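You operate a simulated robot arm through the tools that you are given. There is no shell and no other tool. Be economical: measure what you need, move in short steps, check, and stop when the job is done.

Carry out the task below with a simulated two-armed robot. There is one attempt and no reset: what you move stays moved.

TASK
Swap the panel in the hatch for the white one.
Fine: release the old one with the blue button and lay it flat on the long bench; press the new one home, latch over it, flap closed.

It is judged by the outcome, as a careful person would: the job done as asked, and still so three seconds after it is handed in. It fails if anything else is knocked over, pushed out of place, dropped, spilled or broken.

THE ROBOT
Two 7-joint arms with fingered hands on one trunk, on a base that drives. Base frame: it is fixed to the floor where the robot stands at the start and does not move with it; the origin is under the middle of the robot, x ahead of it, y to its left, z up. Readings come in mm, rad, newtons and seconds.
The left shoulder is at the start at [75, 125, 1142], the right one opposite. With the tool pointing down near the work surface each hand reaches from about 460 to 820 mm from the robot's upright axis, wherever it stands, measured 20 degrees to its own side. Places, roughly: casing flap [600, -400, 1000]; grey latch [500, -200, 1000]; long bench top [500, -200, 900]; square blue button [600, -400, 1000]; white casing [500, -300, 900]. Payload 3.6 kg a hand.
The TCP of each hand is the grasp point between the finger pads, 30 mm short of the fingertips. In the tool frame z runs along the fingers and y along their closing line. Largest opening 104 mm; the body of the gripper starts 35 mm behind the TCP. The gripper is a hand of 4 fingers: y runs from the thumb to the fingers, the wrist lies at [-15, -104, -178] in the tool frame.
Orientation is told as [roll, pitch, yaw] about the base's x, y, z axes, in that order, counted from this pose: with the fingers straight down and the wrist toward the robot, the tool's x, y and z point along [0, 1, 0], [1, 0, 0] and [0, 0, -1] of the base frame.

THE INTERFACE
- The arms move only by the tool play_rows. It takes "left_targets", "right_targets" or both (then of equal length, played together; a hand with none holds still); each is a list that holds one entry, the list of rows, each a list of 6 numbers: the shift along the base's x, y, z in units of 500 mm (1.0 is 500 mm), then the turn, a rotation vector about the base's x, y, z in units of 180 degrees (1.0 is 180 degrees). In form: [[[x, y, z, rx, ry, rz], ...]]. A call has 1 to 10 rows; each row is the pose to reach, as a shift and turn from the pose commanded when the call began. A call with a number of a shift or a turn outside -1 to 1 is refused whole. Each row takes 0.2 s and may step no farther than 50 mm and 0.15 rad from the row before; otherwise, the whole call is refused. Where a pose cannot be reached the arm comes as near as it can. A force on the tool above 80 N (or 10 N above the force at the start of the call, whichever is more), or a blocked arm, ends the call early, and 0.2 s more pass. In this call time passes only in rows, and 0.2 s behind the last. It gives the time, the measured TCP pose, the force on the tool (base axes), the opening and the grip force at its end, in the units of the frame above (readings bear some noise), with the torque about the TCP (base axes, N m) and any sound that the robot's microphone picked up, and new pictures: "show" is both (left out), scene, wrist or none (wrist: the cameras of the hands that moved).
- Cameras (640 x 400 px; columns grow to the right, rows downward): "scene" is now at [176.2, -58, 1297.9]; the picture's right is [-0.62, -0.79, 0.00], its down [-0.29, 0.23, -0.93] and it looks along [0.73, -0.57, -0.37] (base axes); focal length 214 px, centre (320, 200). "left" rides on the left gripper at [-61, -92, -130] in its tool frame; the picture's right is [-0.81, -0.28, 0.52], its down [0.53, -0.71, 0.46] and it looks along [0.24, 0.64, 0.72] (tool axes); focal length 275 px, centre (320, 200). "right" rides on the right gripper at [61, -92, -130] in its tool frame; the picture's right is [-0.81, 0.28, -0.52], its down [-0.53, -0.71, 0.46] and it looks along [-0.24, 0.65, 0.72] (tool axes); focal length 275 px, centre (320, 200).
- slide_trunk(by): slides the trunk up (or, below 0, down) by that many mm; the arms and the scene camera ride with it, the base frame stays. It gives what a move gives, with no picture.
- roll_base(legs): drives the robot by 1 to 6 legs, each [ahead, left, turn to the left] in mm, mm and rad, along the robot's own axes; the way and the turn of a leg run together, so that a leg with both is an arc; at most 1500 mm and 3.142 rad a leg. The arms and the cameras ride along, it lands a little off, and it stops where it bumps. It gives what a move gives, and a new picture of the scene camera.
- finger_targets(index, middle, ring, thumb_bend, thumb_turn, hand): sets how far each is bent, from 0 (flat) to 1 (curled in); at 0.3 the hand is open as for a grip, at 0.7 the pads meet at the TCP. One left out holds its place. A second passes; each finger stops where it meets its share of the squeeze, and holds until it gets a number again. It is the only way to open and close the hand. It gives what a move gives, with no picture; readings hold the bend of each and the force on the fingers (four entries, about 0 where the hand has none), thumb and palm. thumb_turn goes from beside the hand (0) to across from the fingers (1), as for a grip.
- turn_head(pan, tilt): turns the head with the scene camera to pan (to the left, within 1.396 rad either way) and tilt (down, from -0.506 to 1.204), counted from straight ahead of the robot. It gives what a move gives, and a new picture of the scene camera.
- pixel_to_xyz(camera, pixels): for up to 12 pixels [column, row] of the newest picture of that camera ("zoom" is the newest enlarged one), the place [x, y, z] in the base frame of the surface seen there, good to about 2 mm. It takes no simulated time.
- inspect(camera, box): a new picture of the part [left, top, right, bottom] of that camera's present view, enlarged. It takes no simulated time.
- job_done(): hands the job in; it is judged then, once.

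Work in short steps. Measure before you move; look again where a grasp or a placing could have gone wrong, and mend it. You have 80 turns and 260 pictures in all, those below and enlarged ones among them. Open the grippers and draw the arms clear of the work before you hand the job in, unless the task says otherwise; then end with one line.

The tools are called as a command line: name --argument value ..., lists and objects as JSON in quotes. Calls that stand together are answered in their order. play_rows: Moves the arms, as the interface text tells. Its arguments: {"type":"object","properties":{"left_targets":{"type":"array"},"right_targets":{"type":"array"},"show":{"type":"string","enum":["both","scene","wrist","none"]}},"required":[]} The other tools are called the same way: slide_trunk (by) slides the trunk up or down; finger_targets (index, middle, ring, thumb_bend, thumb_turn, hand) moves the fingers one by one; roll_base (legs) drives the base; turn_head (pan, tilt) turns the head that bears the scene camera; pixel_to_xyz (camera, pixels) gives the place of the surface under pixels of a picture; inspect (camera, box) takes an enlarged picture of a part of a camera's view; job_done () hands the job in.

At the start:

```text
clock: 0.0
left_position: [482.2, -47.5, 1252.1]
left_orientation: [0.0, 0.0, 0.001]
left_contact_force: [-0.1, 0.0, -0.8]
left_ft_torque: [-0.01, -0.01, -0.03]
left_opening: 103.6
left_finger_force: 0.0
left_shape: jaw
left_bend: [0.3, 0.3, 0.3, 0.3, 0.98]
left_finger forces: [0.0, 0.0, 0.0, 0.0, 0.0, 0.0]
right_position: [334.5, -350.9, 1347.1]
right_orientation: [0.0, -0.001, 0.0]
right_contact_force: [0.1, 0.7, -1.0]
right_ft_torque: [-0.02, 0.0, 0.0]
right_opening: 103.9
right_finger_force: 0.0
right_shape: jaw
right_bend: [0.3, 0.3, 0.3, 0.3, 0.98]
right_finger forces: [0.0, 0.1, 0.1, 0.0, 0.1, 0.0]
trunk travel left (down, up): [-375.0, 161.0]
robot x, y, heading: [-0.4, -0.7, -0.001]
head pan, tilt: [-0.663, 0.382]
```

scene: 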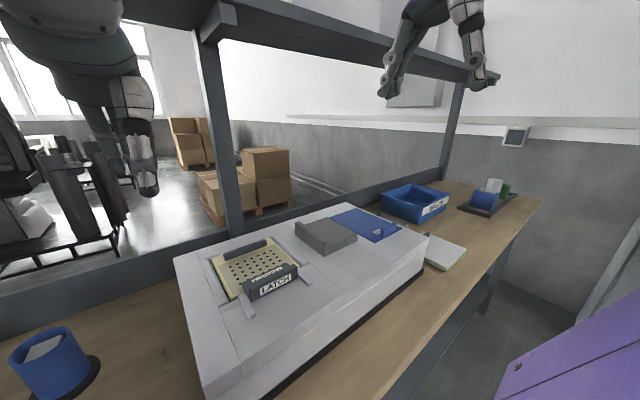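
right: 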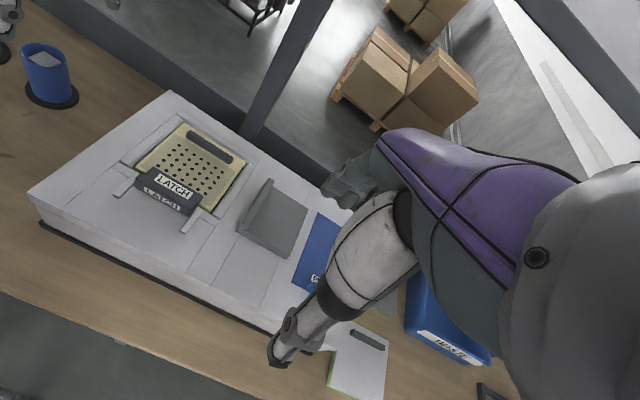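
left: 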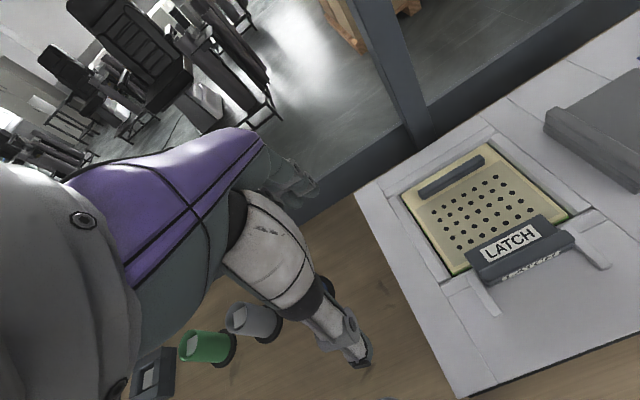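

The scene shows the casing with a beige panel under a LATCH, a grey flap-like block, a blue pad and a white panel on the bench at about (445,252). I enlarge the scene to see details.

inspect --camera "scene" --box '[170, 200, 330, 300]'

inspect --camera "scene" --box '[280, 180, 480, 305]'

inspect --camera "left" --box '[380, 100, 640, 300]'

pixel_to_xyz --camera "scene" --pixels '[[175, 258], [348, 203], [428, 238], [208, 395], [247, 285], [295, 268], [325, 235], [300, 225], [365, 222], [445, 250], [425, 263], [466, 250]]'

```text
4.00 times, centred on (250, 250) of scene
```

zoom: 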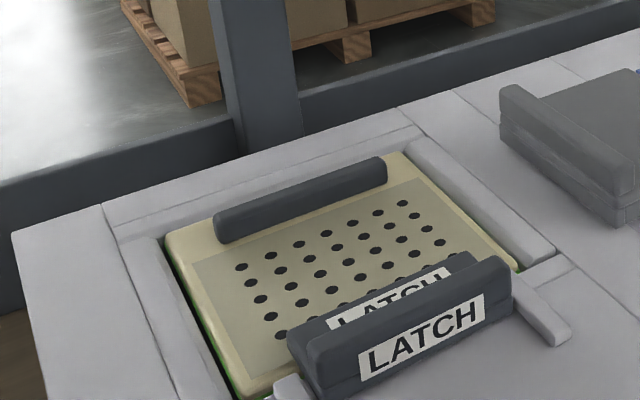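

```text
3.20 times, centred on (380, 242) of scene
```

zoom: 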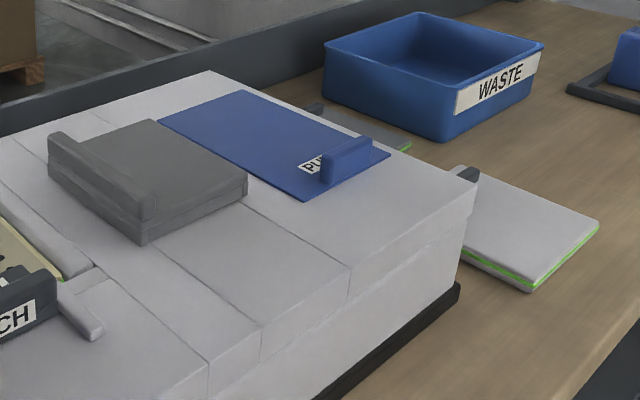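

```text
2.00 times, centred on (510, 200) of left
```

zoom: 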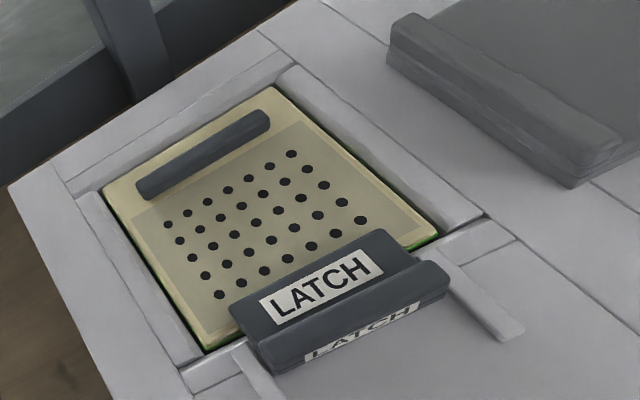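

```text
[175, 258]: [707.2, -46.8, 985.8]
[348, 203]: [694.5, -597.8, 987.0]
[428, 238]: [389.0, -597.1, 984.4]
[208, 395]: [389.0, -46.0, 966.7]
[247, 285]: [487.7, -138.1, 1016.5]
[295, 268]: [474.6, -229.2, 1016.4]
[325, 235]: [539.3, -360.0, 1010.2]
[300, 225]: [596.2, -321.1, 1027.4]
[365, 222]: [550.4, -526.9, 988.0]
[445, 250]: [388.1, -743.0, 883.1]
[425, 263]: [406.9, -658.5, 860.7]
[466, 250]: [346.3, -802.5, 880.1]
```

I need a better look at the grey block, the blue plate and the panels; I turn the head towards them.

turn_head --pan -1.0 --tilt 0.6

inspect --camera "scene" --box '[150, 100, 390, 250]'

inspect --camera "scene" --box '[280, 100, 440, 200]'

```text
clock: 0.8
left_position: [482.5, -48.8, 1251.9]
left_orientation: [0.001, 0.0, 0.001]
left_contact_force: [-0.2, 0.0, 0.0]
left_ft_torque: [0.0, 0.0, 0.01]
left_opening: 103.8
left_finger_force: 0.0
left_shape: jaw
left_bend: [0.3, 0.3, 0.3, 0.3, 0.98]
left_finger forces: [0.0, 0.1, 0.1, 0.1, 0.0, 0.1]
right_position: [335.2, -350.0, 1347.6]
right_orientation: [-0.001, 0.0, 0.001]
right_contact_force: [-0.8, 0.3, -0.4]
right_ft_torque: [0.0, 0.02, 0.02]
right_opening: 103.8
right_finger_force: 0.0
right_shape: jaw
right_bend: [0.3, 0.3, 0.3, 0.3, 0.98]
right_finger forces: [0.0, 0.0, 0.1, 0.0, 0.0, 0.0]
trunk travel left (down, up): [-375.0, 161.0]
robot x, y, heading: [-0.1, -0.6, 0.002]
head pan, tilt: [-1.0, 0.6]
```

scene: 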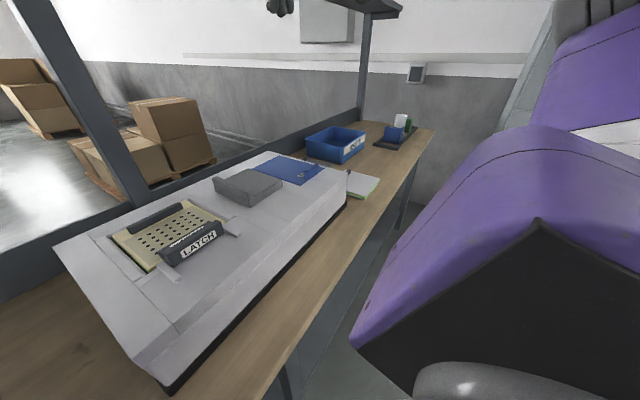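

```text
2.67 times, centred on (270, 175) of scene
```

zoom: 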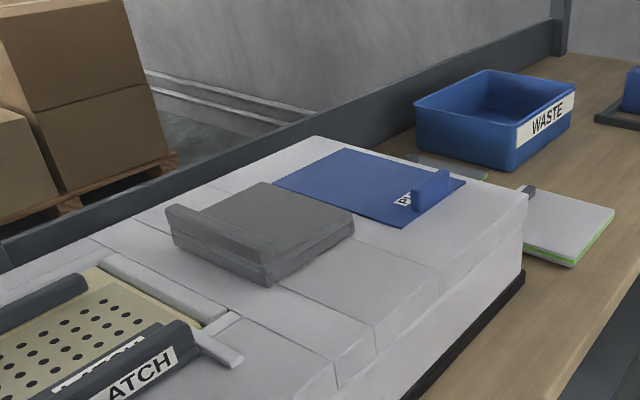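

```text
4.00 times, centred on (360, 150) of scene
```

zoom: 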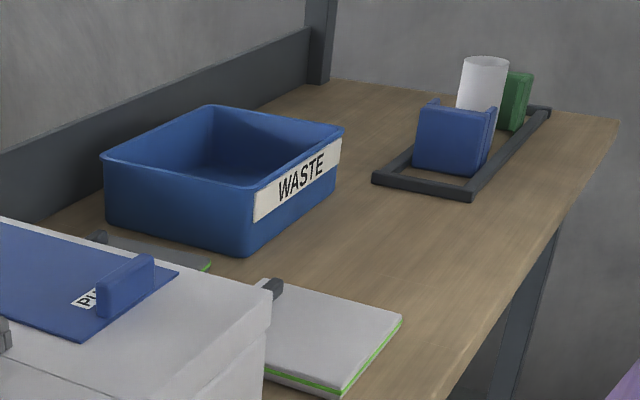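

I drive to the right to see the blue plate and the panels better (the bench runs along y).

roll_base --legs '[[0, -350, 0]]'

turn_head --pan -0.4 --tilt 0.7

inspect --camera "scene" --box '[80, 120, 480, 370]'

```text
clock: 3.1
left_position: [482.1, -396.5, 1252.4]
left_orientation: [0.0, -0.001, -0.001]
left_contact_force: [-0.3, 0.0, 0.6]
left_ft_torque: [0.03, 0.0, -0.01]
left_opening: 103.5
left_finger_force: 0.3
left_shape: jaw
left_bend: [0.3, 0.3, 0.3, 0.3, 0.98]
left_finger forces: [0.1, 0.0, 0.0, 0.0, 0.0, 0.0]
right_position: [333.5, -699.7, 1347.4]
right_orientation: [-0.001, 0.0, -0.003]
right_contact_force: [0.4, -0.7, -0.6]
right_ft_torque: [0.01, 0.02, -0.01]
right_opening: 104.0
right_finger_force: 0.0
right_shape: jaw
right_bend: [0.3, 0.3, 0.3, 0.3, 0.98]
right_finger forces: [0.1, 0.0, 0.1, 0.1, 0.0, 0.0]
trunk travel left (down, up): [-375.0, 161.0]
robot x, y, heading: [-3.6, -350.6, -0.004]
head pan, tilt: [-1.0, 0.6]
```

scene: 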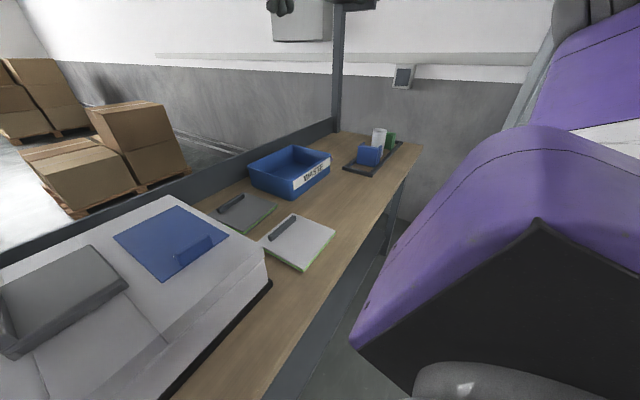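

```text
clock: 4.1
left_position: [481.7, -395.8, 1252.0]
left_orientation: [0.0, 0.001, -0.002]
left_contact_force: [0.4, -0.1, 0.2]
left_ft_torque: [-0.04, 0.0, 0.0]
left_opening: 103.5
left_finger_force: 0.1
left_shape: jaw
left_bend: [0.3, 0.3, 0.3, 0.3, 0.98]
left_finger forces: [0.1, 0.0, 0.1, 0.0, 0.0, 0.0]
right_position: [333.6, -698.9, 1347.2]
right_orientation: [-0.001, -0.001, -0.002]
right_contact_force: [0.9, -0.9, 0.2]
right_ft_torque: [-0.01, 0.0, -0.03]
right_opening: 103.6
right_finger_force: 0.0
right_shape: jaw
right_bend: [0.3, 0.3, 0.3, 0.3, 0.98]
right_finger forces: [0.0, 0.0, 0.0, 0.0, 0.1, 0.0]
trunk travel left (down, up): [-375.0, 161.0]
robot x, y, heading: [0.7, -346.2, -0.005]
head pan, tilt: [-0.4, 0.7]
```

scene: 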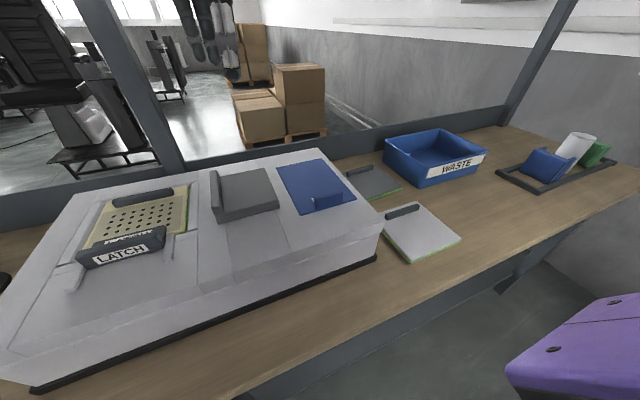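

```text
1.60 times, centred on (280, 245) of scene
```

zoom: 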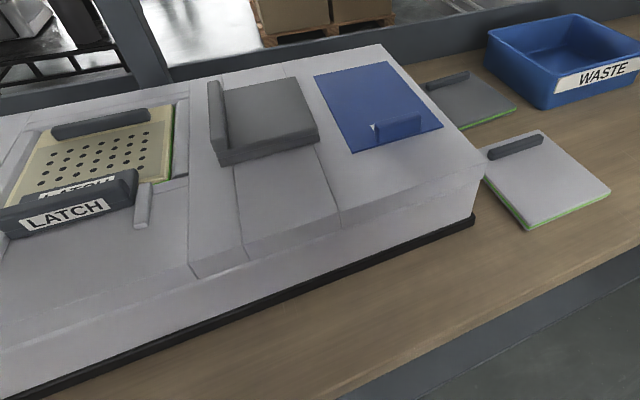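

The white panel lies at (420,230), a grey one behind it at (370,182). The grey lidded block at about (570,-375) is probably the flap over the button. I look at the hand cameras for a top view.

inspect --camera "left" --box '[0, 0, 640, 400]'

inspect --camera "right" --box '[0, 0, 640, 400]'

inspect --camera "scene" --box '[190, 140, 370, 252]'

pixel_to_xyz --camera "scene" --pixels '[[213, 172], [217, 205], [220, 218], [278, 205], [265, 170], [250, 185], [330, 175], [328, 203], [400, 225], [420, 225], [402, 211], [378, 183]]'

```text
1.00 times, centred on (320, 200) of left
```

zoom: 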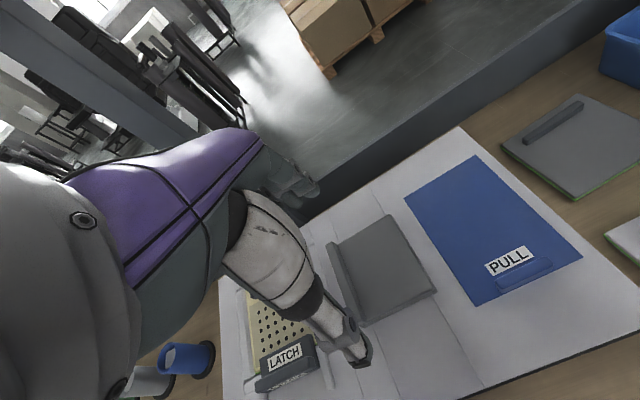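

```text
1.00 times, centred on (320, 200) of right
```

zoom: 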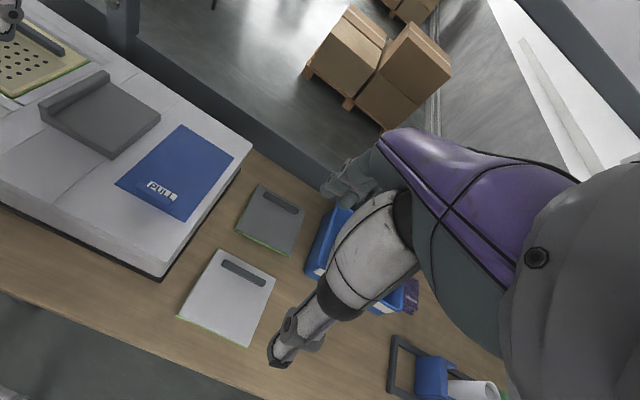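

```text
3.56 times, centred on (280, 196) of scene
```

zoom: 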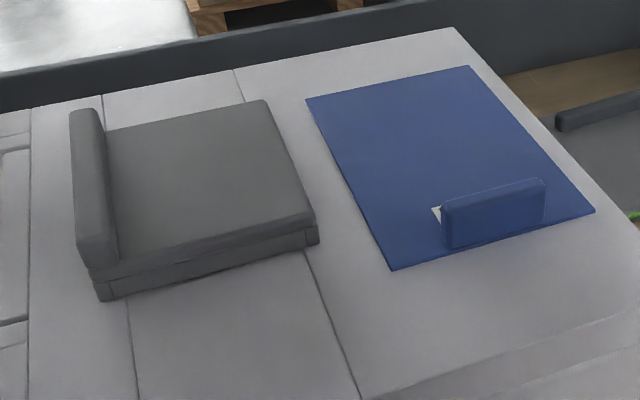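

```text
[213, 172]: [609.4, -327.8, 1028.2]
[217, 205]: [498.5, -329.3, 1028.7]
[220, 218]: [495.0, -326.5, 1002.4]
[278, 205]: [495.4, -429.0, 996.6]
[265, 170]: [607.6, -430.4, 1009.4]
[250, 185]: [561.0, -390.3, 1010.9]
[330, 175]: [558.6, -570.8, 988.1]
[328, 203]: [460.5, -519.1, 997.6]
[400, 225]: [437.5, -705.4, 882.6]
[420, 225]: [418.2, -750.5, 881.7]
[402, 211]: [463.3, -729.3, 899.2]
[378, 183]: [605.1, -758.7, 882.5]
```

The grey lid (x 495–610, y −432…−325, lip along y≈−328 up to z 1028) is the flap. Now I look closely at the latch and the lid's edges.

inspect --camera "scene" --box '[50, 170, 210, 300]'

pixel_to_xyz --camera "zoom" --pixels '[[120, 370], [300, 330], [450, 240], [430, 270], [80, 290], [70, 400], [490, 290], [560, 150], [320, 110], [300, 250], [460, 360], [540, 60]]'

inspect --camera "left" --box '[300, 200, 460, 400]'

```text
3.08 times, centred on (130, 235) of scene
```

zoom: 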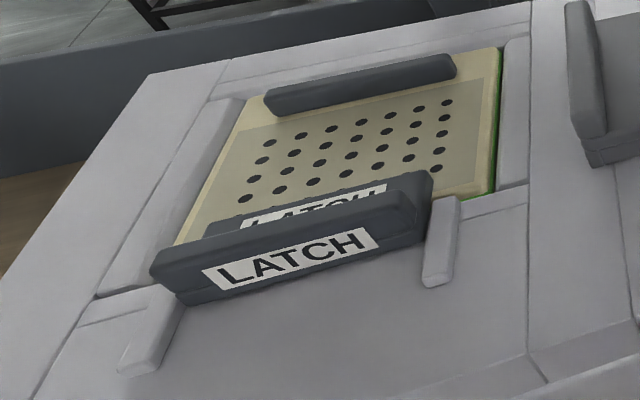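

```text
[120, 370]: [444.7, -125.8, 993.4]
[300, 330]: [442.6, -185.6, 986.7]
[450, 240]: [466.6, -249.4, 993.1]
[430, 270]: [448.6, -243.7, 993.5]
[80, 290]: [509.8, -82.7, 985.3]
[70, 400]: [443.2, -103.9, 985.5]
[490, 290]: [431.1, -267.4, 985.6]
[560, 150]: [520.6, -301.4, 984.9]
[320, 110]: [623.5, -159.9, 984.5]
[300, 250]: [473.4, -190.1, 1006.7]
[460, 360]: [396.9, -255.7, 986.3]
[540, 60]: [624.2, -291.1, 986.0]
```

```text
2.00 times, centred on (380, 300) of left
```

zoom: 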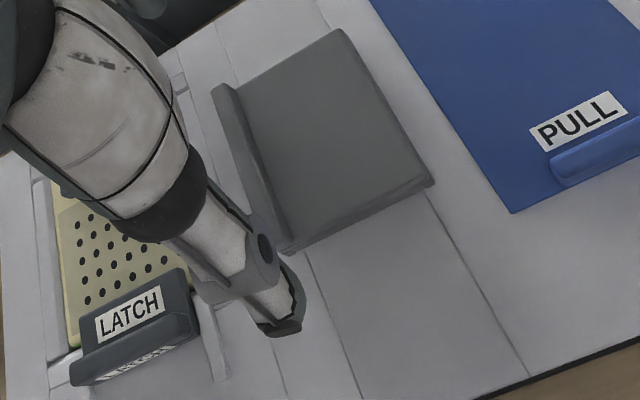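

The latch sits between rails (y −122 and −245), so it slides toward the robot; its handle ridge is at x≈470. I drive left so the right arm faces the flap.

roll_base --legs '[[0, 230, 0]]'

play_rows --right_targets '[[[0.05, 0, 0, 0, 0, -0.045], [0.1, 0, 0, 0, 0, -0.09], [0.15, 0, 0, 0, 0, -0.135], [0.2, 0, 0, 0, 0, -0.18], [0.25, 0.02, 0, 0, 0, -0.225], [0.3, 0.05, 0, 0, 0, -0.27], [0.35, 0.08, 0, 0, 0, -0.315], [0.38, 0.11, 0, 0, 0, -0.36], [0.4, 0.15, 0, 0, 0, -0.405], [0.42, 0.19, -0.05, 0, 0, -0.45]]]' --show "both"

```text
clock: 5.8
left_position: [482.3, -167.4, 1251.8]
left_orientation: [0.0, -0.002, 0.001]
left_contact_force: [-1.5, 1.2, 0.2]
left_ft_torque: [-0.04, 0.01, 0.01]
left_opening: 103.7
left_finger_force: 0.0
left_shape: jaw
left_bend: [0.3, 0.3, 0.3, 0.3, 0.98]
left_finger forces: [0.0, 0.0, 0.0, 0.0, 0.1, 0.0]
right_position: [334.7, -471.3, 1349.2]
right_orientation: [0.002, -0.001, 0.0]
right_contact_force: [0.2, 0.0, 0.8]
right_ft_torque: [0.0, 0.0, -0.04]
right_opening: 103.8
right_finger_force: 0.1
right_shape: jaw
right_bend: [0.3, 0.3, 0.3, 0.3, 0.98]
right_finger forces: [0.1, 0.1, 0.1, 0.0, 0.1, 0.0]
trunk travel left (down, up): [-375.0, 161.0]
robot x, y, heading: [-1.7, -119.9, 0.001]
head pan, tilt: [-0.4, 0.7]
```

scene: 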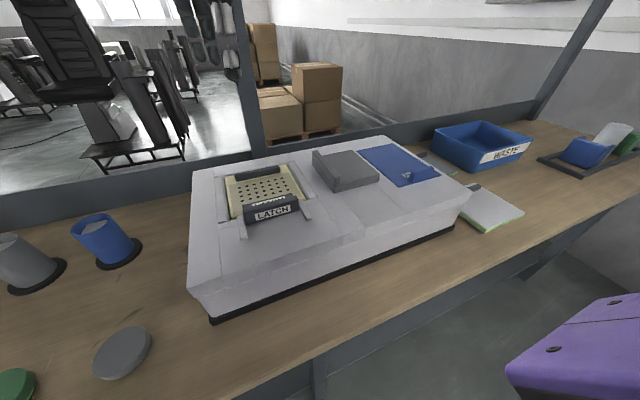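

```text
clock: 8.0
left_position: [482.9, -168.9, 1252.6]
left_orientation: [0.0, -0.001, 0.001]
left_contact_force: [0.5, -1.2, -0.6]
left_ft_torque: [-0.01, 0.02, -0.02]
left_opening: 103.6
left_finger_force: 0.1
left_shape: jaw
left_bend: [0.3, 0.3, 0.3, 0.3, 0.98]
left_finger forces: [0.1, 0.0, 0.0, 0.1, 0.0, 0.0]
right_position: [506.7, -425.9, 1269.9]
right_orientation: [0.006, 0.0, -1.413]
right_contact_force: [0.3, 0.3, 0.3]
right_ft_torque: [-0.01, 0.03, 0.0]
right_opening: 104.1
right_finger_force: 0.0
right_shape: jaw
right_bend: [0.3, 0.3, 0.3, 0.3, 0.98]
right_finger forces: [0.0, 0.0, 0.1, 0.0, 0.1, 0.0]
right hand out of reach, approached as far as the arm can: row 8, 9, 10
trunk travel left (down, up): [-375.0, 161.0]
robot x, y, heading: [4.0, -119.6, -0.001]
head pan, tilt: [-0.4, 0.7]
```

scene: 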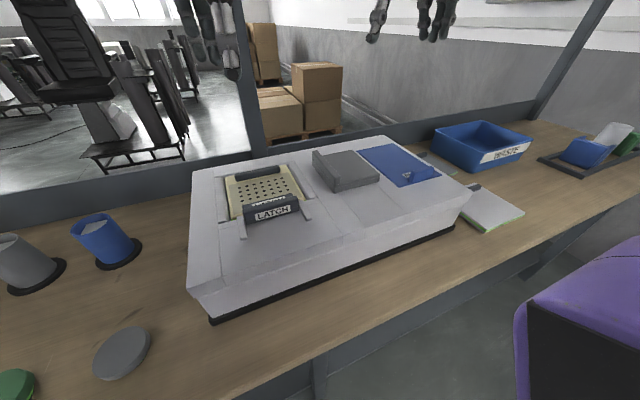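
right: 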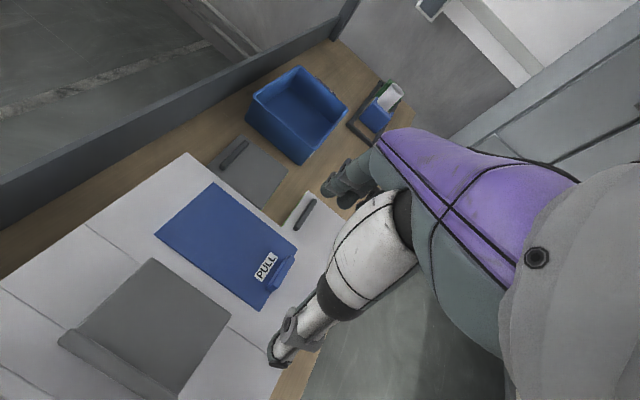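

The yaw works. I bring the hand above the lip at (552,−329), first to z≈1110, and finish the yaw.

play_rows --right_targets '[[[0.0, 0.02, -0.08, 0, 0, -0.02], [0.02, 0.06, -0.15, 0, 0, -0.04], [0.05, 0.1, -0.22, 0, 0, -0.05], [0.07, 0.15, -0.28, 0, 0, -0.05], [0.09, 0.194, -0.32, 0, 0, -0.05]]]' --show "both"

```text
clock: 9.2
left_position: [482.5, -167.9, 1252.8]
left_orientation: [0.002, -0.001, -0.001]
left_contact_force: [0.0, -0.2, -0.3]
left_ft_torque: [0.0, 0.02, -0.03]
left_opening: 103.6
left_finger_force: 0.1
left_shape: jaw
left_bend: [0.3, 0.3, 0.3, 0.3, 0.98]
left_finger forces: [0.1, 0.0, 0.0, 0.0, 0.0, 0.1]
right_position: [529.6, -357.0, 1098.9]
right_orientation: [0.002, 0.002, -1.571]
right_contact_force: [-0.6, -0.6, -0.2]
right_ft_torque: [0.04, 0.0, 0.02]
right_opening: 103.7
right_finger_force: 0.1
right_shape: jaw
right_bend: [0.3, 0.3, 0.3, 0.3, 0.98]
right_finger forces: [0.0, 0.0, 0.0, 0.1, 0.0, 0.0]
right hand out of reach, approached as far as the arm can: row 3, 4, 5
trunk travel left (down, up): [-375.0, 161.0]
robot x, y, heading: [-1.4, -118.4, -0.005]
head pan, tilt: [-0.4, 0.7]
```

scene: 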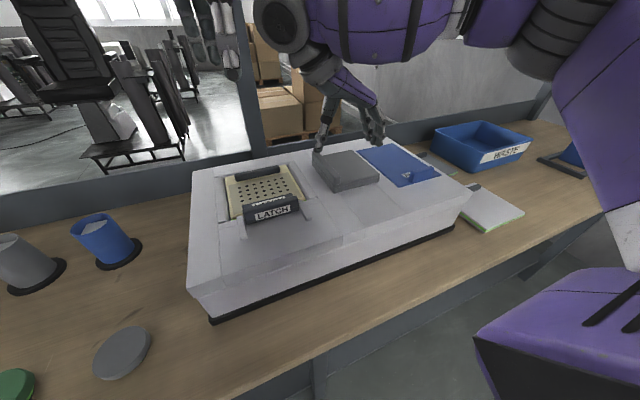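
right: 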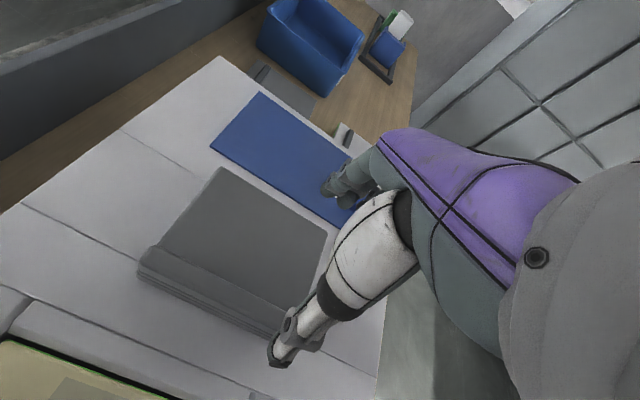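

The hand is 22 mm short in x and 28 mm in y of the lip; I creep the base forward and left by that much.

roll_base --legs '[[24, 29, 0]]'

inspect --camera "scene" --box '[240, 80, 440, 220]'

```text
clock: 10.1
left_position: [507.8, -138.7, 1251.4]
left_orientation: [0.0, 0.0, -0.001]
left_contact_force: [0.5, 0.0, -0.8]
left_ft_torque: [-0.02, 0.04, -0.02]
left_opening: 103.5
left_finger_force: 0.0
left_shape: jaw
left_bend: [0.3, 0.3, 0.3, 0.3, 0.98]
left_finger forces: [0.1, 0.1, 0.0, 0.0, 0.1, 0.1]
right_position: [553.6, -327.7, 1098.9]
right_orientation: [0.002, 0.0, -1.57]
right_contact_force: [0.4, 0.8, 0.2]
right_ft_torque: [-0.01, -0.01, 0.02]
right_opening: 103.6
right_finger_force: 0.2
right_shape: jaw
right_bend: [0.3, 0.3, 0.3, 0.3, 0.98]
right_finger forces: [0.1, 0.1, 0.1, 0.0, 0.0, 0.0]
trunk travel left (down, up): [-375.0, 161.0]
robot x, y, heading: [23.9, -90.6, -0.0]
head pan, tilt: [-0.4, 0.7]
```

scene: 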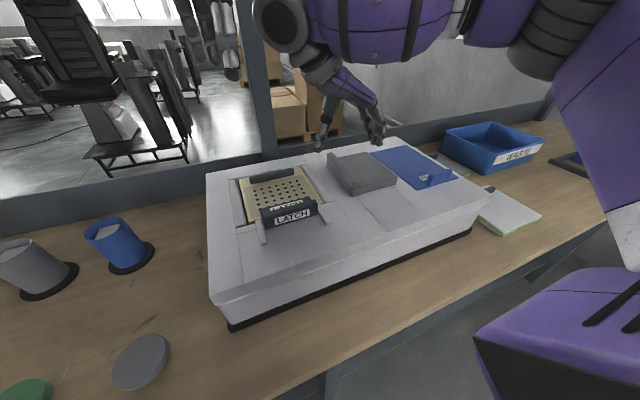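

```text
2.86 times, centred on (340, 150) of scene
```

zoom: 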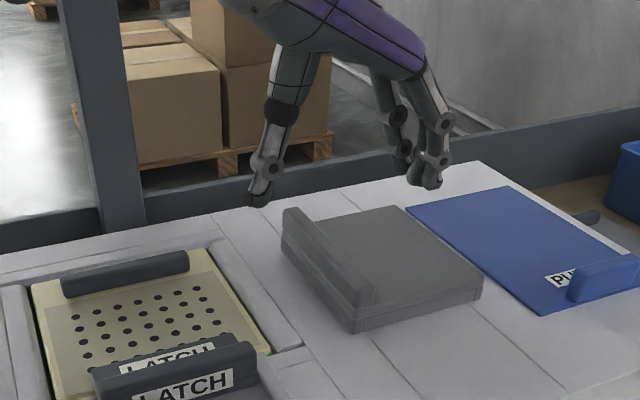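

The hand straddles the lip. I descend 54 mm.

play_rows --right_targets '[[[0, 0, -0.04, 0, 0, 0], [0, 0, -0.08, 0, 0, 0], [0, 0, -0.108, 0, 0, 0]]]' --show "none"

inspect --camera "scene" --box '[270, 100, 410, 200]'

```text
clock: 10.9
left_position: [506.8, -140.7, 1252.6]
left_orientation: [0.002, -0.001, -0.001]
left_contact_force: [0.5, -1.0, 0.1]
left_ft_torque: [0.02, 0.02, 0.03]
left_opening: 103.6
left_finger_force: 0.1
left_shape: jaw
left_bend: [0.3, 0.3, 0.3, 0.3, 0.98]
left_finger forces: [0.0, 0.0, 0.1, 0.0, 0.0, 0.0]
right_position: [553.4, -328.6, 1046.0]
right_orientation: [0.0, 0.002, -1.571]
right_contact_force: [-0.2, 0.5, -0.3]
right_ft_torque: [0.01, -0.01, 0.0]
right_opening: 103.8
right_finger_force: 0.1
right_shape: jaw
right_bend: [0.3, 0.3, 0.3, 0.3, 0.98]
right_finger forces: [0.0, 0.0, 0.0, 0.0, 0.0, 0.0]
trunk travel left (down, up): [-375.0, 161.0]
robot x, y, heading: [23.6, -91.0, -0.002]
head pan, tilt: [-0.4, 0.7]
```

```text
4.00 times, centred on (340, 150) of scene
```

zoom: 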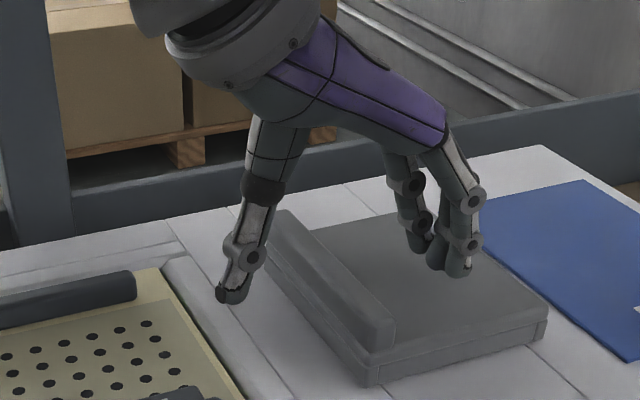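

Now I close the fingers on the lip.

finger_targets --hand "right" --index 0.75 --middle 0.75 --ring 0.75 --thumb_bend 0.75

inspect --camera "scene" --box '[270, 100, 410, 200]'

```text
clock: 11.9
left_position: [507.0, -142.2, 1252.5]
left_orientation: [0.002, 0.0, -0.001]
left_contact_force: [0.1, -0.5, 0.2]
left_ft_torque: [0.02, -0.01, 0.01]
left_opening: 103.8
left_finger_force: 0.0
left_shape: jaw
left_bend: [0.3, 0.3, 0.3, 0.3, 0.98]
left_finger forces: [0.0, 0.1, 0.1, 0.0, 0.0, 0.1]
right_position: [553.4, -330.6, 1045.3]
right_orientation: [-0.001, 0.002, -1.57]
right_contact_force: [-1.6, -7.7, -5.6]
right_ft_torque: [0.05, -0.07, 0.27]
right_opening: 11.0
right_finger_force: 16.3
right_shape: fingers
right_bend: [0.72, 0.67, 0.71, 0.66, 0.97]
right_finger forces: [6.4, 6.3, 7.0, 0.0, 12.5, 0.0]
trunk travel left (down, up): [-375.0, 161.0]
robot x, y, heading: [21.8, -93.6, 0.002]
head pan, tilt: [-0.4, 0.7]
```

```text
4.00 times, centred on (340, 150) of scene
```

zoom: 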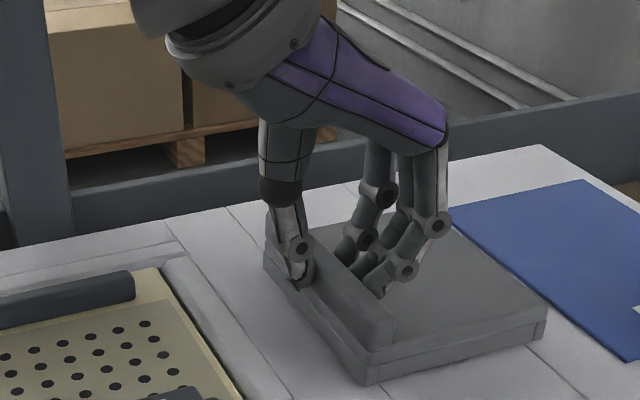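

Gripped (opening 11 mm, 16 N). I swing along an arc about the assumed hinge at y≈−432, z≈1000, first 24°.

play_rows --right_targets '[[[0, -0.0145, 0.0275, 0.0444, 0, 0], [0, -0.0327, 0.0527, 0.0889, 0, 0], [0, -0.0542, 0.0752, 0.1333, 0, 0]]]' --show "none"

inspect --camera "scene" --box '[270, 100, 410, 200]'

```text
clock: 12.7
left_position: [506.7, -143.0, 1252.8]
left_orientation: [0.001, 0.0, -0.002]
left_contact_force: [0.1, -0.5, -0.4]
left_ft_torque: [0.02, -0.01, -0.01]
left_opening: 104.1
left_finger_force: 0.0
left_shape: jaw
left_bend: [0.3, 0.3, 0.3, 0.3, 0.98]
left_finger forces: [0.1, 0.0, 0.0, 0.0, 0.0, 0.0]
right_position: [553.0, -358.5, 1083.3]
right_orientation: [0.0, 0.423, -1.572]
right_contact_force: [-3.4, -13.5, -12.2]
right_ft_torque: [-0.32, -0.12, 0.32]
right_opening: 10.8
right_finger_force: 18.6
right_shape: fingers
right_bend: [0.72, 0.65, 0.71, 0.67, 0.97]
right_finger forces: [8.8, 8.8, 9.2, 0.1, 8.9, 0.0]
trunk travel left (down, up): [-375.0, 161.0]
robot x, y, heading: [22.5, -92.8, -0.006]
head pan, tilt: [-0.4, 0.7]
```

```text
4.00 times, centred on (340, 150) of scene
```

zoom: 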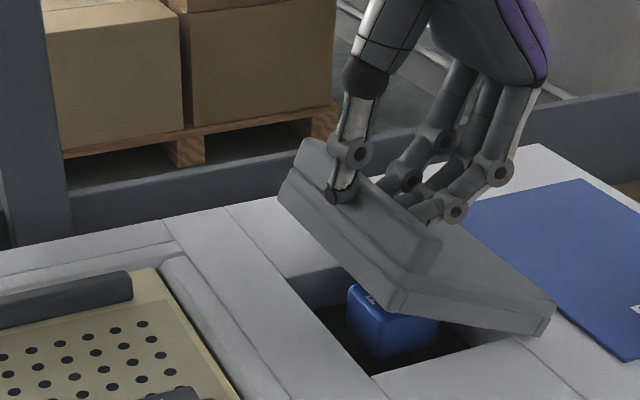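

The flap opens, revealing the blue button. I continue the arc to 80°.

play_rows --right_targets '[[[0, -0.0245, 0.0192, 0.0444, 0, 0], [0, -0.0514, 0.0348, 0.0889, 0, 0], [0, -0.0802, 0.0466, 0.1333, 0, 0], [0, -0.1104, 0.0542, 0.1778, 0, 0], [0, -0.1412, 0.0576, 0.2222, 0, 0], [0, -0.1724, 0.0566, 0.2667, 0, 0], [0, -0.203, 0.0514, 0.3111, 0, 0]]]' --show "both"

inspect --camera "scene" --box '[270, 80, 430, 200]'

```text
clock: 14.3
left_position: [507.0, -140.8, 1252.2]
left_orientation: [0.003, 0.002, -0.002]
left_contact_force: [-1.1, 0.1, -0.1]
left_ft_torque: [0.02, 0.0, 0.02]
left_opening: 103.8
left_finger_force: 0.0
left_shape: jaw
left_bend: [0.3, 0.3, 0.3, 0.3, 0.98]
left_finger forces: [0.0, 0.0, 0.0, 0.0, 0.1, 0.1]
right_position: [553.2, -459.6, 1106.0]
right_orientation: [-0.003, 1.395, -1.575]
right_contact_force: [-4.5, 0.8, -26.2]
right_ft_torque: [-0.61, -0.35, 0.18]
right_opening: 11.0
right_finger_force: 18.9
right_shape: fingers
right_bend: [0.72, 0.63, 0.62, 0.68, 0.98]
right_finger forces: [9.3, 12.5, 9.6, 0.0, 6.2, 0.1]
trunk travel left (down, up): [-375.0, 161.0]
robot x, y, heading: [23.3, -88.2, 0.003]
head pan, tilt: [-0.4, 0.7]
```

scene: 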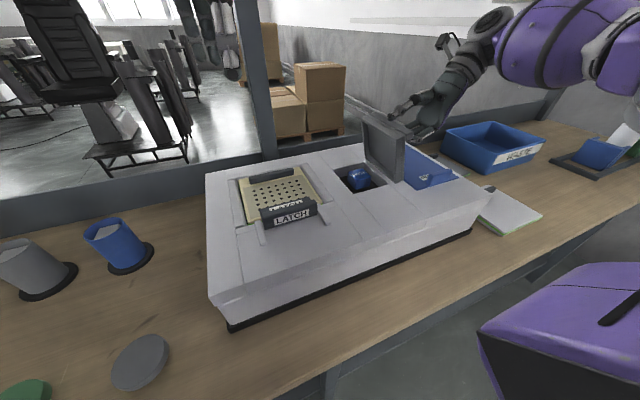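
right: 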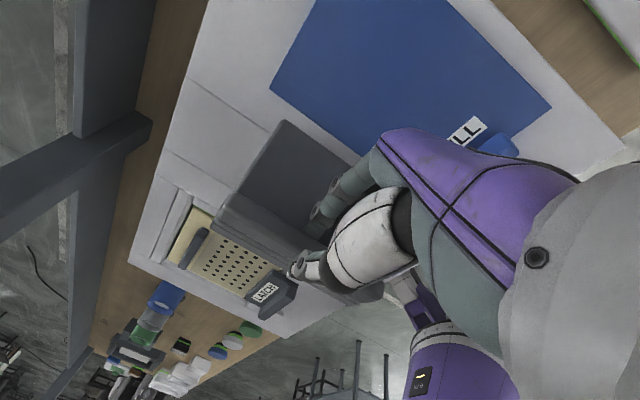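

```text
3.33 times, centred on (350, 140) of scene
```

zoom: 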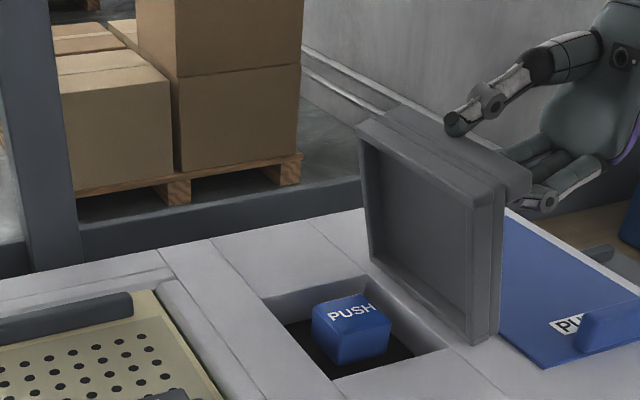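

The button is exposed. I continue the arc past vertical (to 104°) so the flap may stay open by itself.

play_rows --right_targets '[[[0, -0.0296, -0.0096, 0.0444, 0, 0], [0, -0.0576, -0.0232, 0.0889, 0, 0], [0, -0.0834, -0.0404, 0.1333, 0, 0]]]' --show "none"

inspect --camera "scene" --box '[270, 80, 430, 200]'

```text
clock: 15.1
left_position: [509.1, -139.1, 1251.1]
left_orientation: [-0.001, 0.003, 0.0]
left_contact_force: [0.0, 0.5, -0.3]
left_ft_torque: [0.0, 0.03, 0.0]
left_opening: 103.9
left_finger_force: 0.1
left_shape: jaw
left_bend: [0.3, 0.3, 0.3, 0.3, 0.98]
left_finger forces: [0.1, 0.0, 0.0, 0.0, 0.1, 0.0]
right_position: [552.3, -495.9, 1088.4]
right_orientation: [-3.135, 1.329, 1.573]
right_contact_force: [11.7, 8.8, -20.9]
right_ft_torque: [-0.57, -0.39, -0.35]
right_opening: 11.1
right_finger_force: 19.0
right_shape: fingers
right_bend: [0.73, 0.63, 0.62, 0.68, 0.97]
right_finger forces: [8.9, 11.8, 9.1, 0.0, 8.2, 0.1]
right hand out of reach, approached as far as the arm can: row 3
trunk travel left (down, up): [-375.0, 161.0]
robot x, y, heading: [26.7, -89.6, 0.002]
head pan, tilt: [-0.4, 0.7]
```

```text
3.33 times, centred on (350, 140) of scene
```

zoom: 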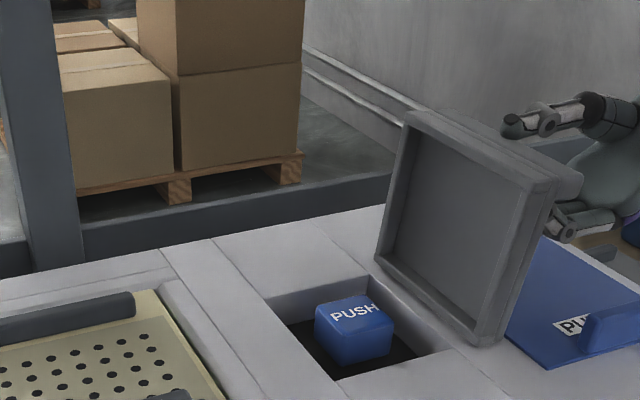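

The flap is past vertical at ~104°. I open the fingers and see whether it stays.

finger_targets --hand "right" --index 0.45 --middle 0.45 --ring 0.45 --thumb_bend 0.4

inspect --camera "scene" --box '[270, 80, 430, 200]'

```text
clock: 16.1
left_position: [505.4, -139.2, 1252.6]
left_orientation: [0.001, 0.001, 0.001]
left_contact_force: [0.7, 0.4, 0.0]
left_ft_torque: [0.03, -0.01, -0.02]
left_opening: 103.8
left_finger_force: 0.0
left_shape: jaw
left_bend: [0.3, 0.3, 0.3, 0.3, 0.98]
left_finger forces: [0.0, 0.0, 0.0, 0.0, 0.1, 0.0]
right_position: [548.7, -496.7, 1090.1]
right_orientation: [3.136, 1.326, 1.562]
right_contact_force: [-0.1, -1.2, 0.0]
right_ft_torque: [-0.03, -0.02, 0.01]
right_opening: 71.0
right_finger_force: 0.2
right_shape: fingers
right_bend: [0.45, 0.45, 0.45, 0.4, 0.97]
right_finger forces: [0.0, 0.8, 0.0, 0.0, 0.0, 0.0]
trunk travel left (down, up): [-375.0, 161.0]
robot x, y, heading: [24.9, -89.6, 0.001]
head pan, tilt: [-0.4, 0.7]
```

```text
3.33 times, centred on (350, 140) of scene
```

zoom: 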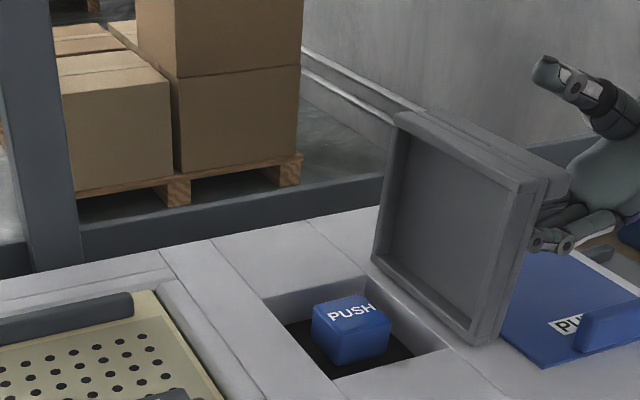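

It stays open by itself with no hand force. I withdraw the right hand to −y and up.

play_rows --right_targets '[[[0, -0.06, 0.0, 0, 0, 0], [0, -0.12, 0.0, -0.04, 0, 0], [0, -0.18, 0.05, -0.08, 0, 0], [0, -0.22, 0.12, -0.12, 0, 0], [-0.03, -0.24, 0.2, -0.16, 0, 0], [-0.06, -0.24, 0.28, -0.2, 0, 0], [-0.1, -0.24, 0.36, -0.24, 0, 0]]]' --show "scene"

inspect --camera "scene" --box '[270, 80, 430, 200]'

pixel_to_xyz --camera "zoom" --pixels '[[350, 312], [325, 318], [385, 315], [345, 340], [370, 302], [345, 380], [265, 300], [420, 350], [330, 300], [400, 120], [490, 345], [540, 190]]'

```text
clock: 17.7
left_position: [504.8, -137.1, 1254.2]
left_orientation: [-0.003, 0.0, 0.001]
left_contact_force: [-0.6, 0.7, -0.2]
left_ft_torque: [-0.06, -0.07, 0.01]
left_opening: 103.9
left_finger_force: 0.1
left_shape: jaw
left_bend: [0.3, 0.3, 0.3, 0.3, 0.98]
left_finger forces: [0.0, 0.0, 0.0, 0.0, 0.0, 0.0]
right_position: [452.0, -556.4, 1233.5]
right_orientation: [0.004, 1.061, -1.571]
right_contact_force: [-1.1, -0.2, -0.2]
right_ft_torque: [0.0, -0.05, -0.04]
right_opening: 71.4
right_finger_force: 0.1
right_shape: fingers
right_bend: [0.45, 0.45, 0.45, 0.4, 0.98]
right_finger forces: [0.0, 0.0, 0.1, 0.1, 0.0, 0.0]
right hand out of reach, approached as far as the arm can: row 1, 2, 3, 4, 5, 6, 7
trunk travel left (down, up): [-375.0, 161.0]
robot x, y, heading: [24.3, -93.9, -0.005]
head pan, tilt: [-0.4, 0.7]
```

scene: 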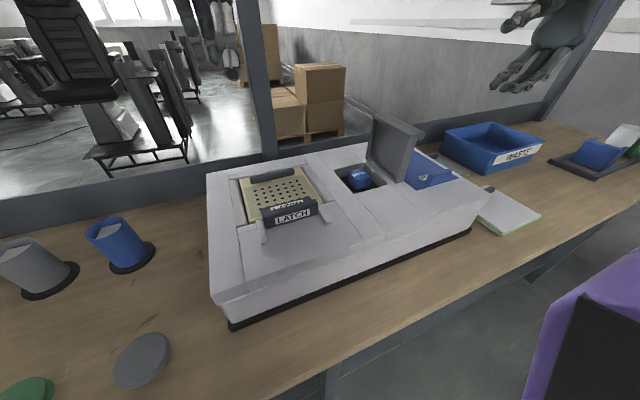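

```text
3.33 times, centred on (350, 140) of scene
```

zoom: 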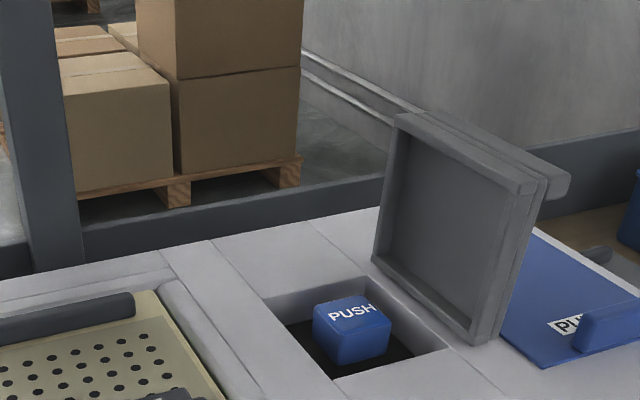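

```text
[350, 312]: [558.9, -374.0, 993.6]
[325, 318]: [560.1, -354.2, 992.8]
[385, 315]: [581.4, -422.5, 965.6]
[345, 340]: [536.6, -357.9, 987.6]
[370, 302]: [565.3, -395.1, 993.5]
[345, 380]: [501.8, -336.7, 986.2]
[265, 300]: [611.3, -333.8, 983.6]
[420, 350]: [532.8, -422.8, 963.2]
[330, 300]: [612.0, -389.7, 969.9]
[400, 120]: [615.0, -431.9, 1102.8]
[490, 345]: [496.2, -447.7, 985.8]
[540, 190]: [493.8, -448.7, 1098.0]
```

The flap is stable at about 95°; the button top is at z≈993, centre ≈(553,−375). Now I zoom the latch to measure its ridge.

inspect --camera "scene" --box '[220, 160, 340, 250]'

pixel_to_xyz --camera "zoom" --pixels '[[215, 308], [500, 220], [350, 265], [355, 245], [350, 225], [360, 305], [300, 75], [150, 110], [390, 60], [135, 140], [250, 250], [440, 300]]'

```text
4.44 times, centred on (280, 205) of scene
```

zoom: 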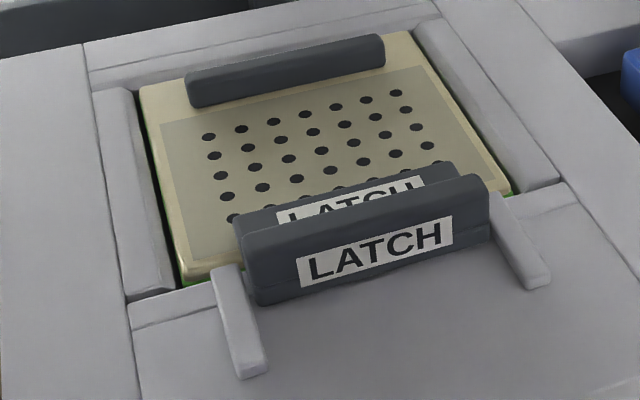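

```text
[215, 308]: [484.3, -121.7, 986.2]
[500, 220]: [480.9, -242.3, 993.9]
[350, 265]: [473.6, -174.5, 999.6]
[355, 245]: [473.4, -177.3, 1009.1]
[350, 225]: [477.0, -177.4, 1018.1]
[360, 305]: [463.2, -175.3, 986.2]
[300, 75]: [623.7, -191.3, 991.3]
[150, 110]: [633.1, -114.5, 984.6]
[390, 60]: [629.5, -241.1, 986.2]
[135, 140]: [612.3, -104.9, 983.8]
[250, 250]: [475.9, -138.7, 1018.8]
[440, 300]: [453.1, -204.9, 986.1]
```

Ridge centre x≈480, y −180, top 1018. I bring the left hand (default orientation, closing along x) above and down to z≈1036.

play_rows --left_targets '[[[-0.01, -0.02, -0.08, 0, 0, 0], [-0.02, -0.04, -0.17, 0, 0, 0], [-0.03, -0.06, -0.26, 0, 0, 0], [-0.04, -0.08, -0.34, 0, 0, 0], [-0.05, -0.09, -0.4, 0, 0, 0], [-0.05, -0.09, -0.432, 0, 0, 0]]]' --show "both"

inspect --camera "scene" --box '[210, 130, 350, 250]'

```text
clock: 19.1
left_position: [479.9, -184.3, 1035.4]
left_orientation: [-0.001, 0.0, 0.001]
left_contact_force: [0.1, 0.3, -0.4]
left_ft_torque: [0.01, 0.02, -0.01]
left_opening: 103.8
left_finger_force: 0.1
left_shape: jaw
left_bend: [0.3, 0.3, 0.3, 0.3, 0.98]
left_finger forces: [0.0, 0.1, 0.0, 0.0, 0.0, 0.1]
right_position: [453.1, -556.4, 1230.6]
right_orientation: [0.004, 1.066, -1.569]
right_contact_force: [-0.2, 0.4, -0.4]
right_ft_torque: [-0.02, -0.03, -0.02]
right_opening: 71.5
right_finger_force: 0.1
right_shape: fingers
right_bend: [0.45, 0.45, 0.45, 0.4, 0.98]
right_finger forces: [0.1, 0.0, 0.0, 0.1, 0.1, 0.1]
trunk travel left (down, up): [-375.0, 161.0]
robot x, y, heading: [20.9, -91.5, -0.006]
head pan, tilt: [-0.4, 0.7]
```

scene: 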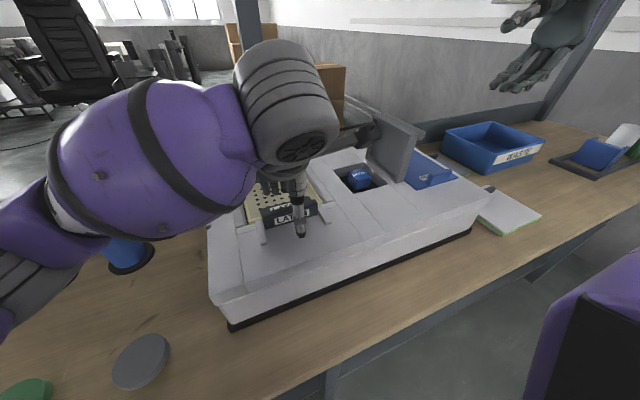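
left: 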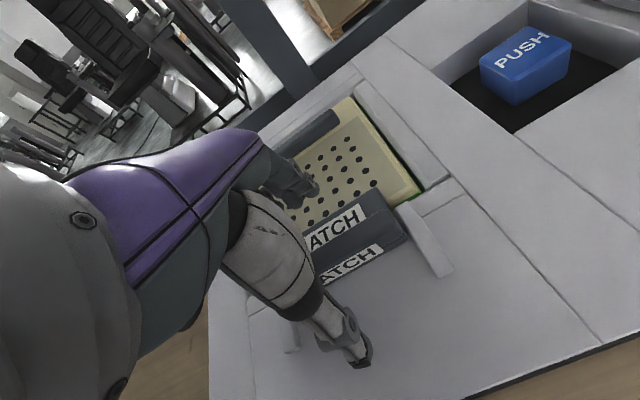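

```text
3.33 times, centred on (280, 190) of scene
```

zoom: 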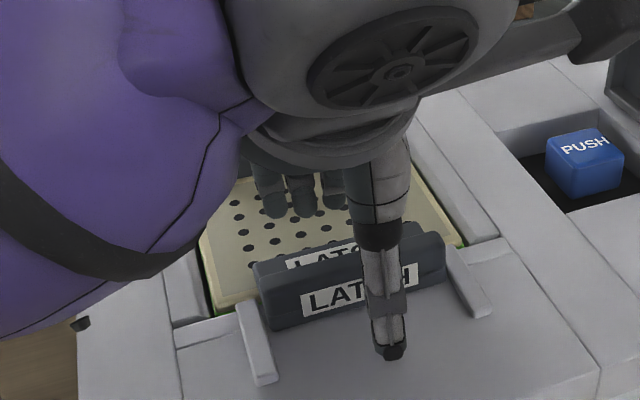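

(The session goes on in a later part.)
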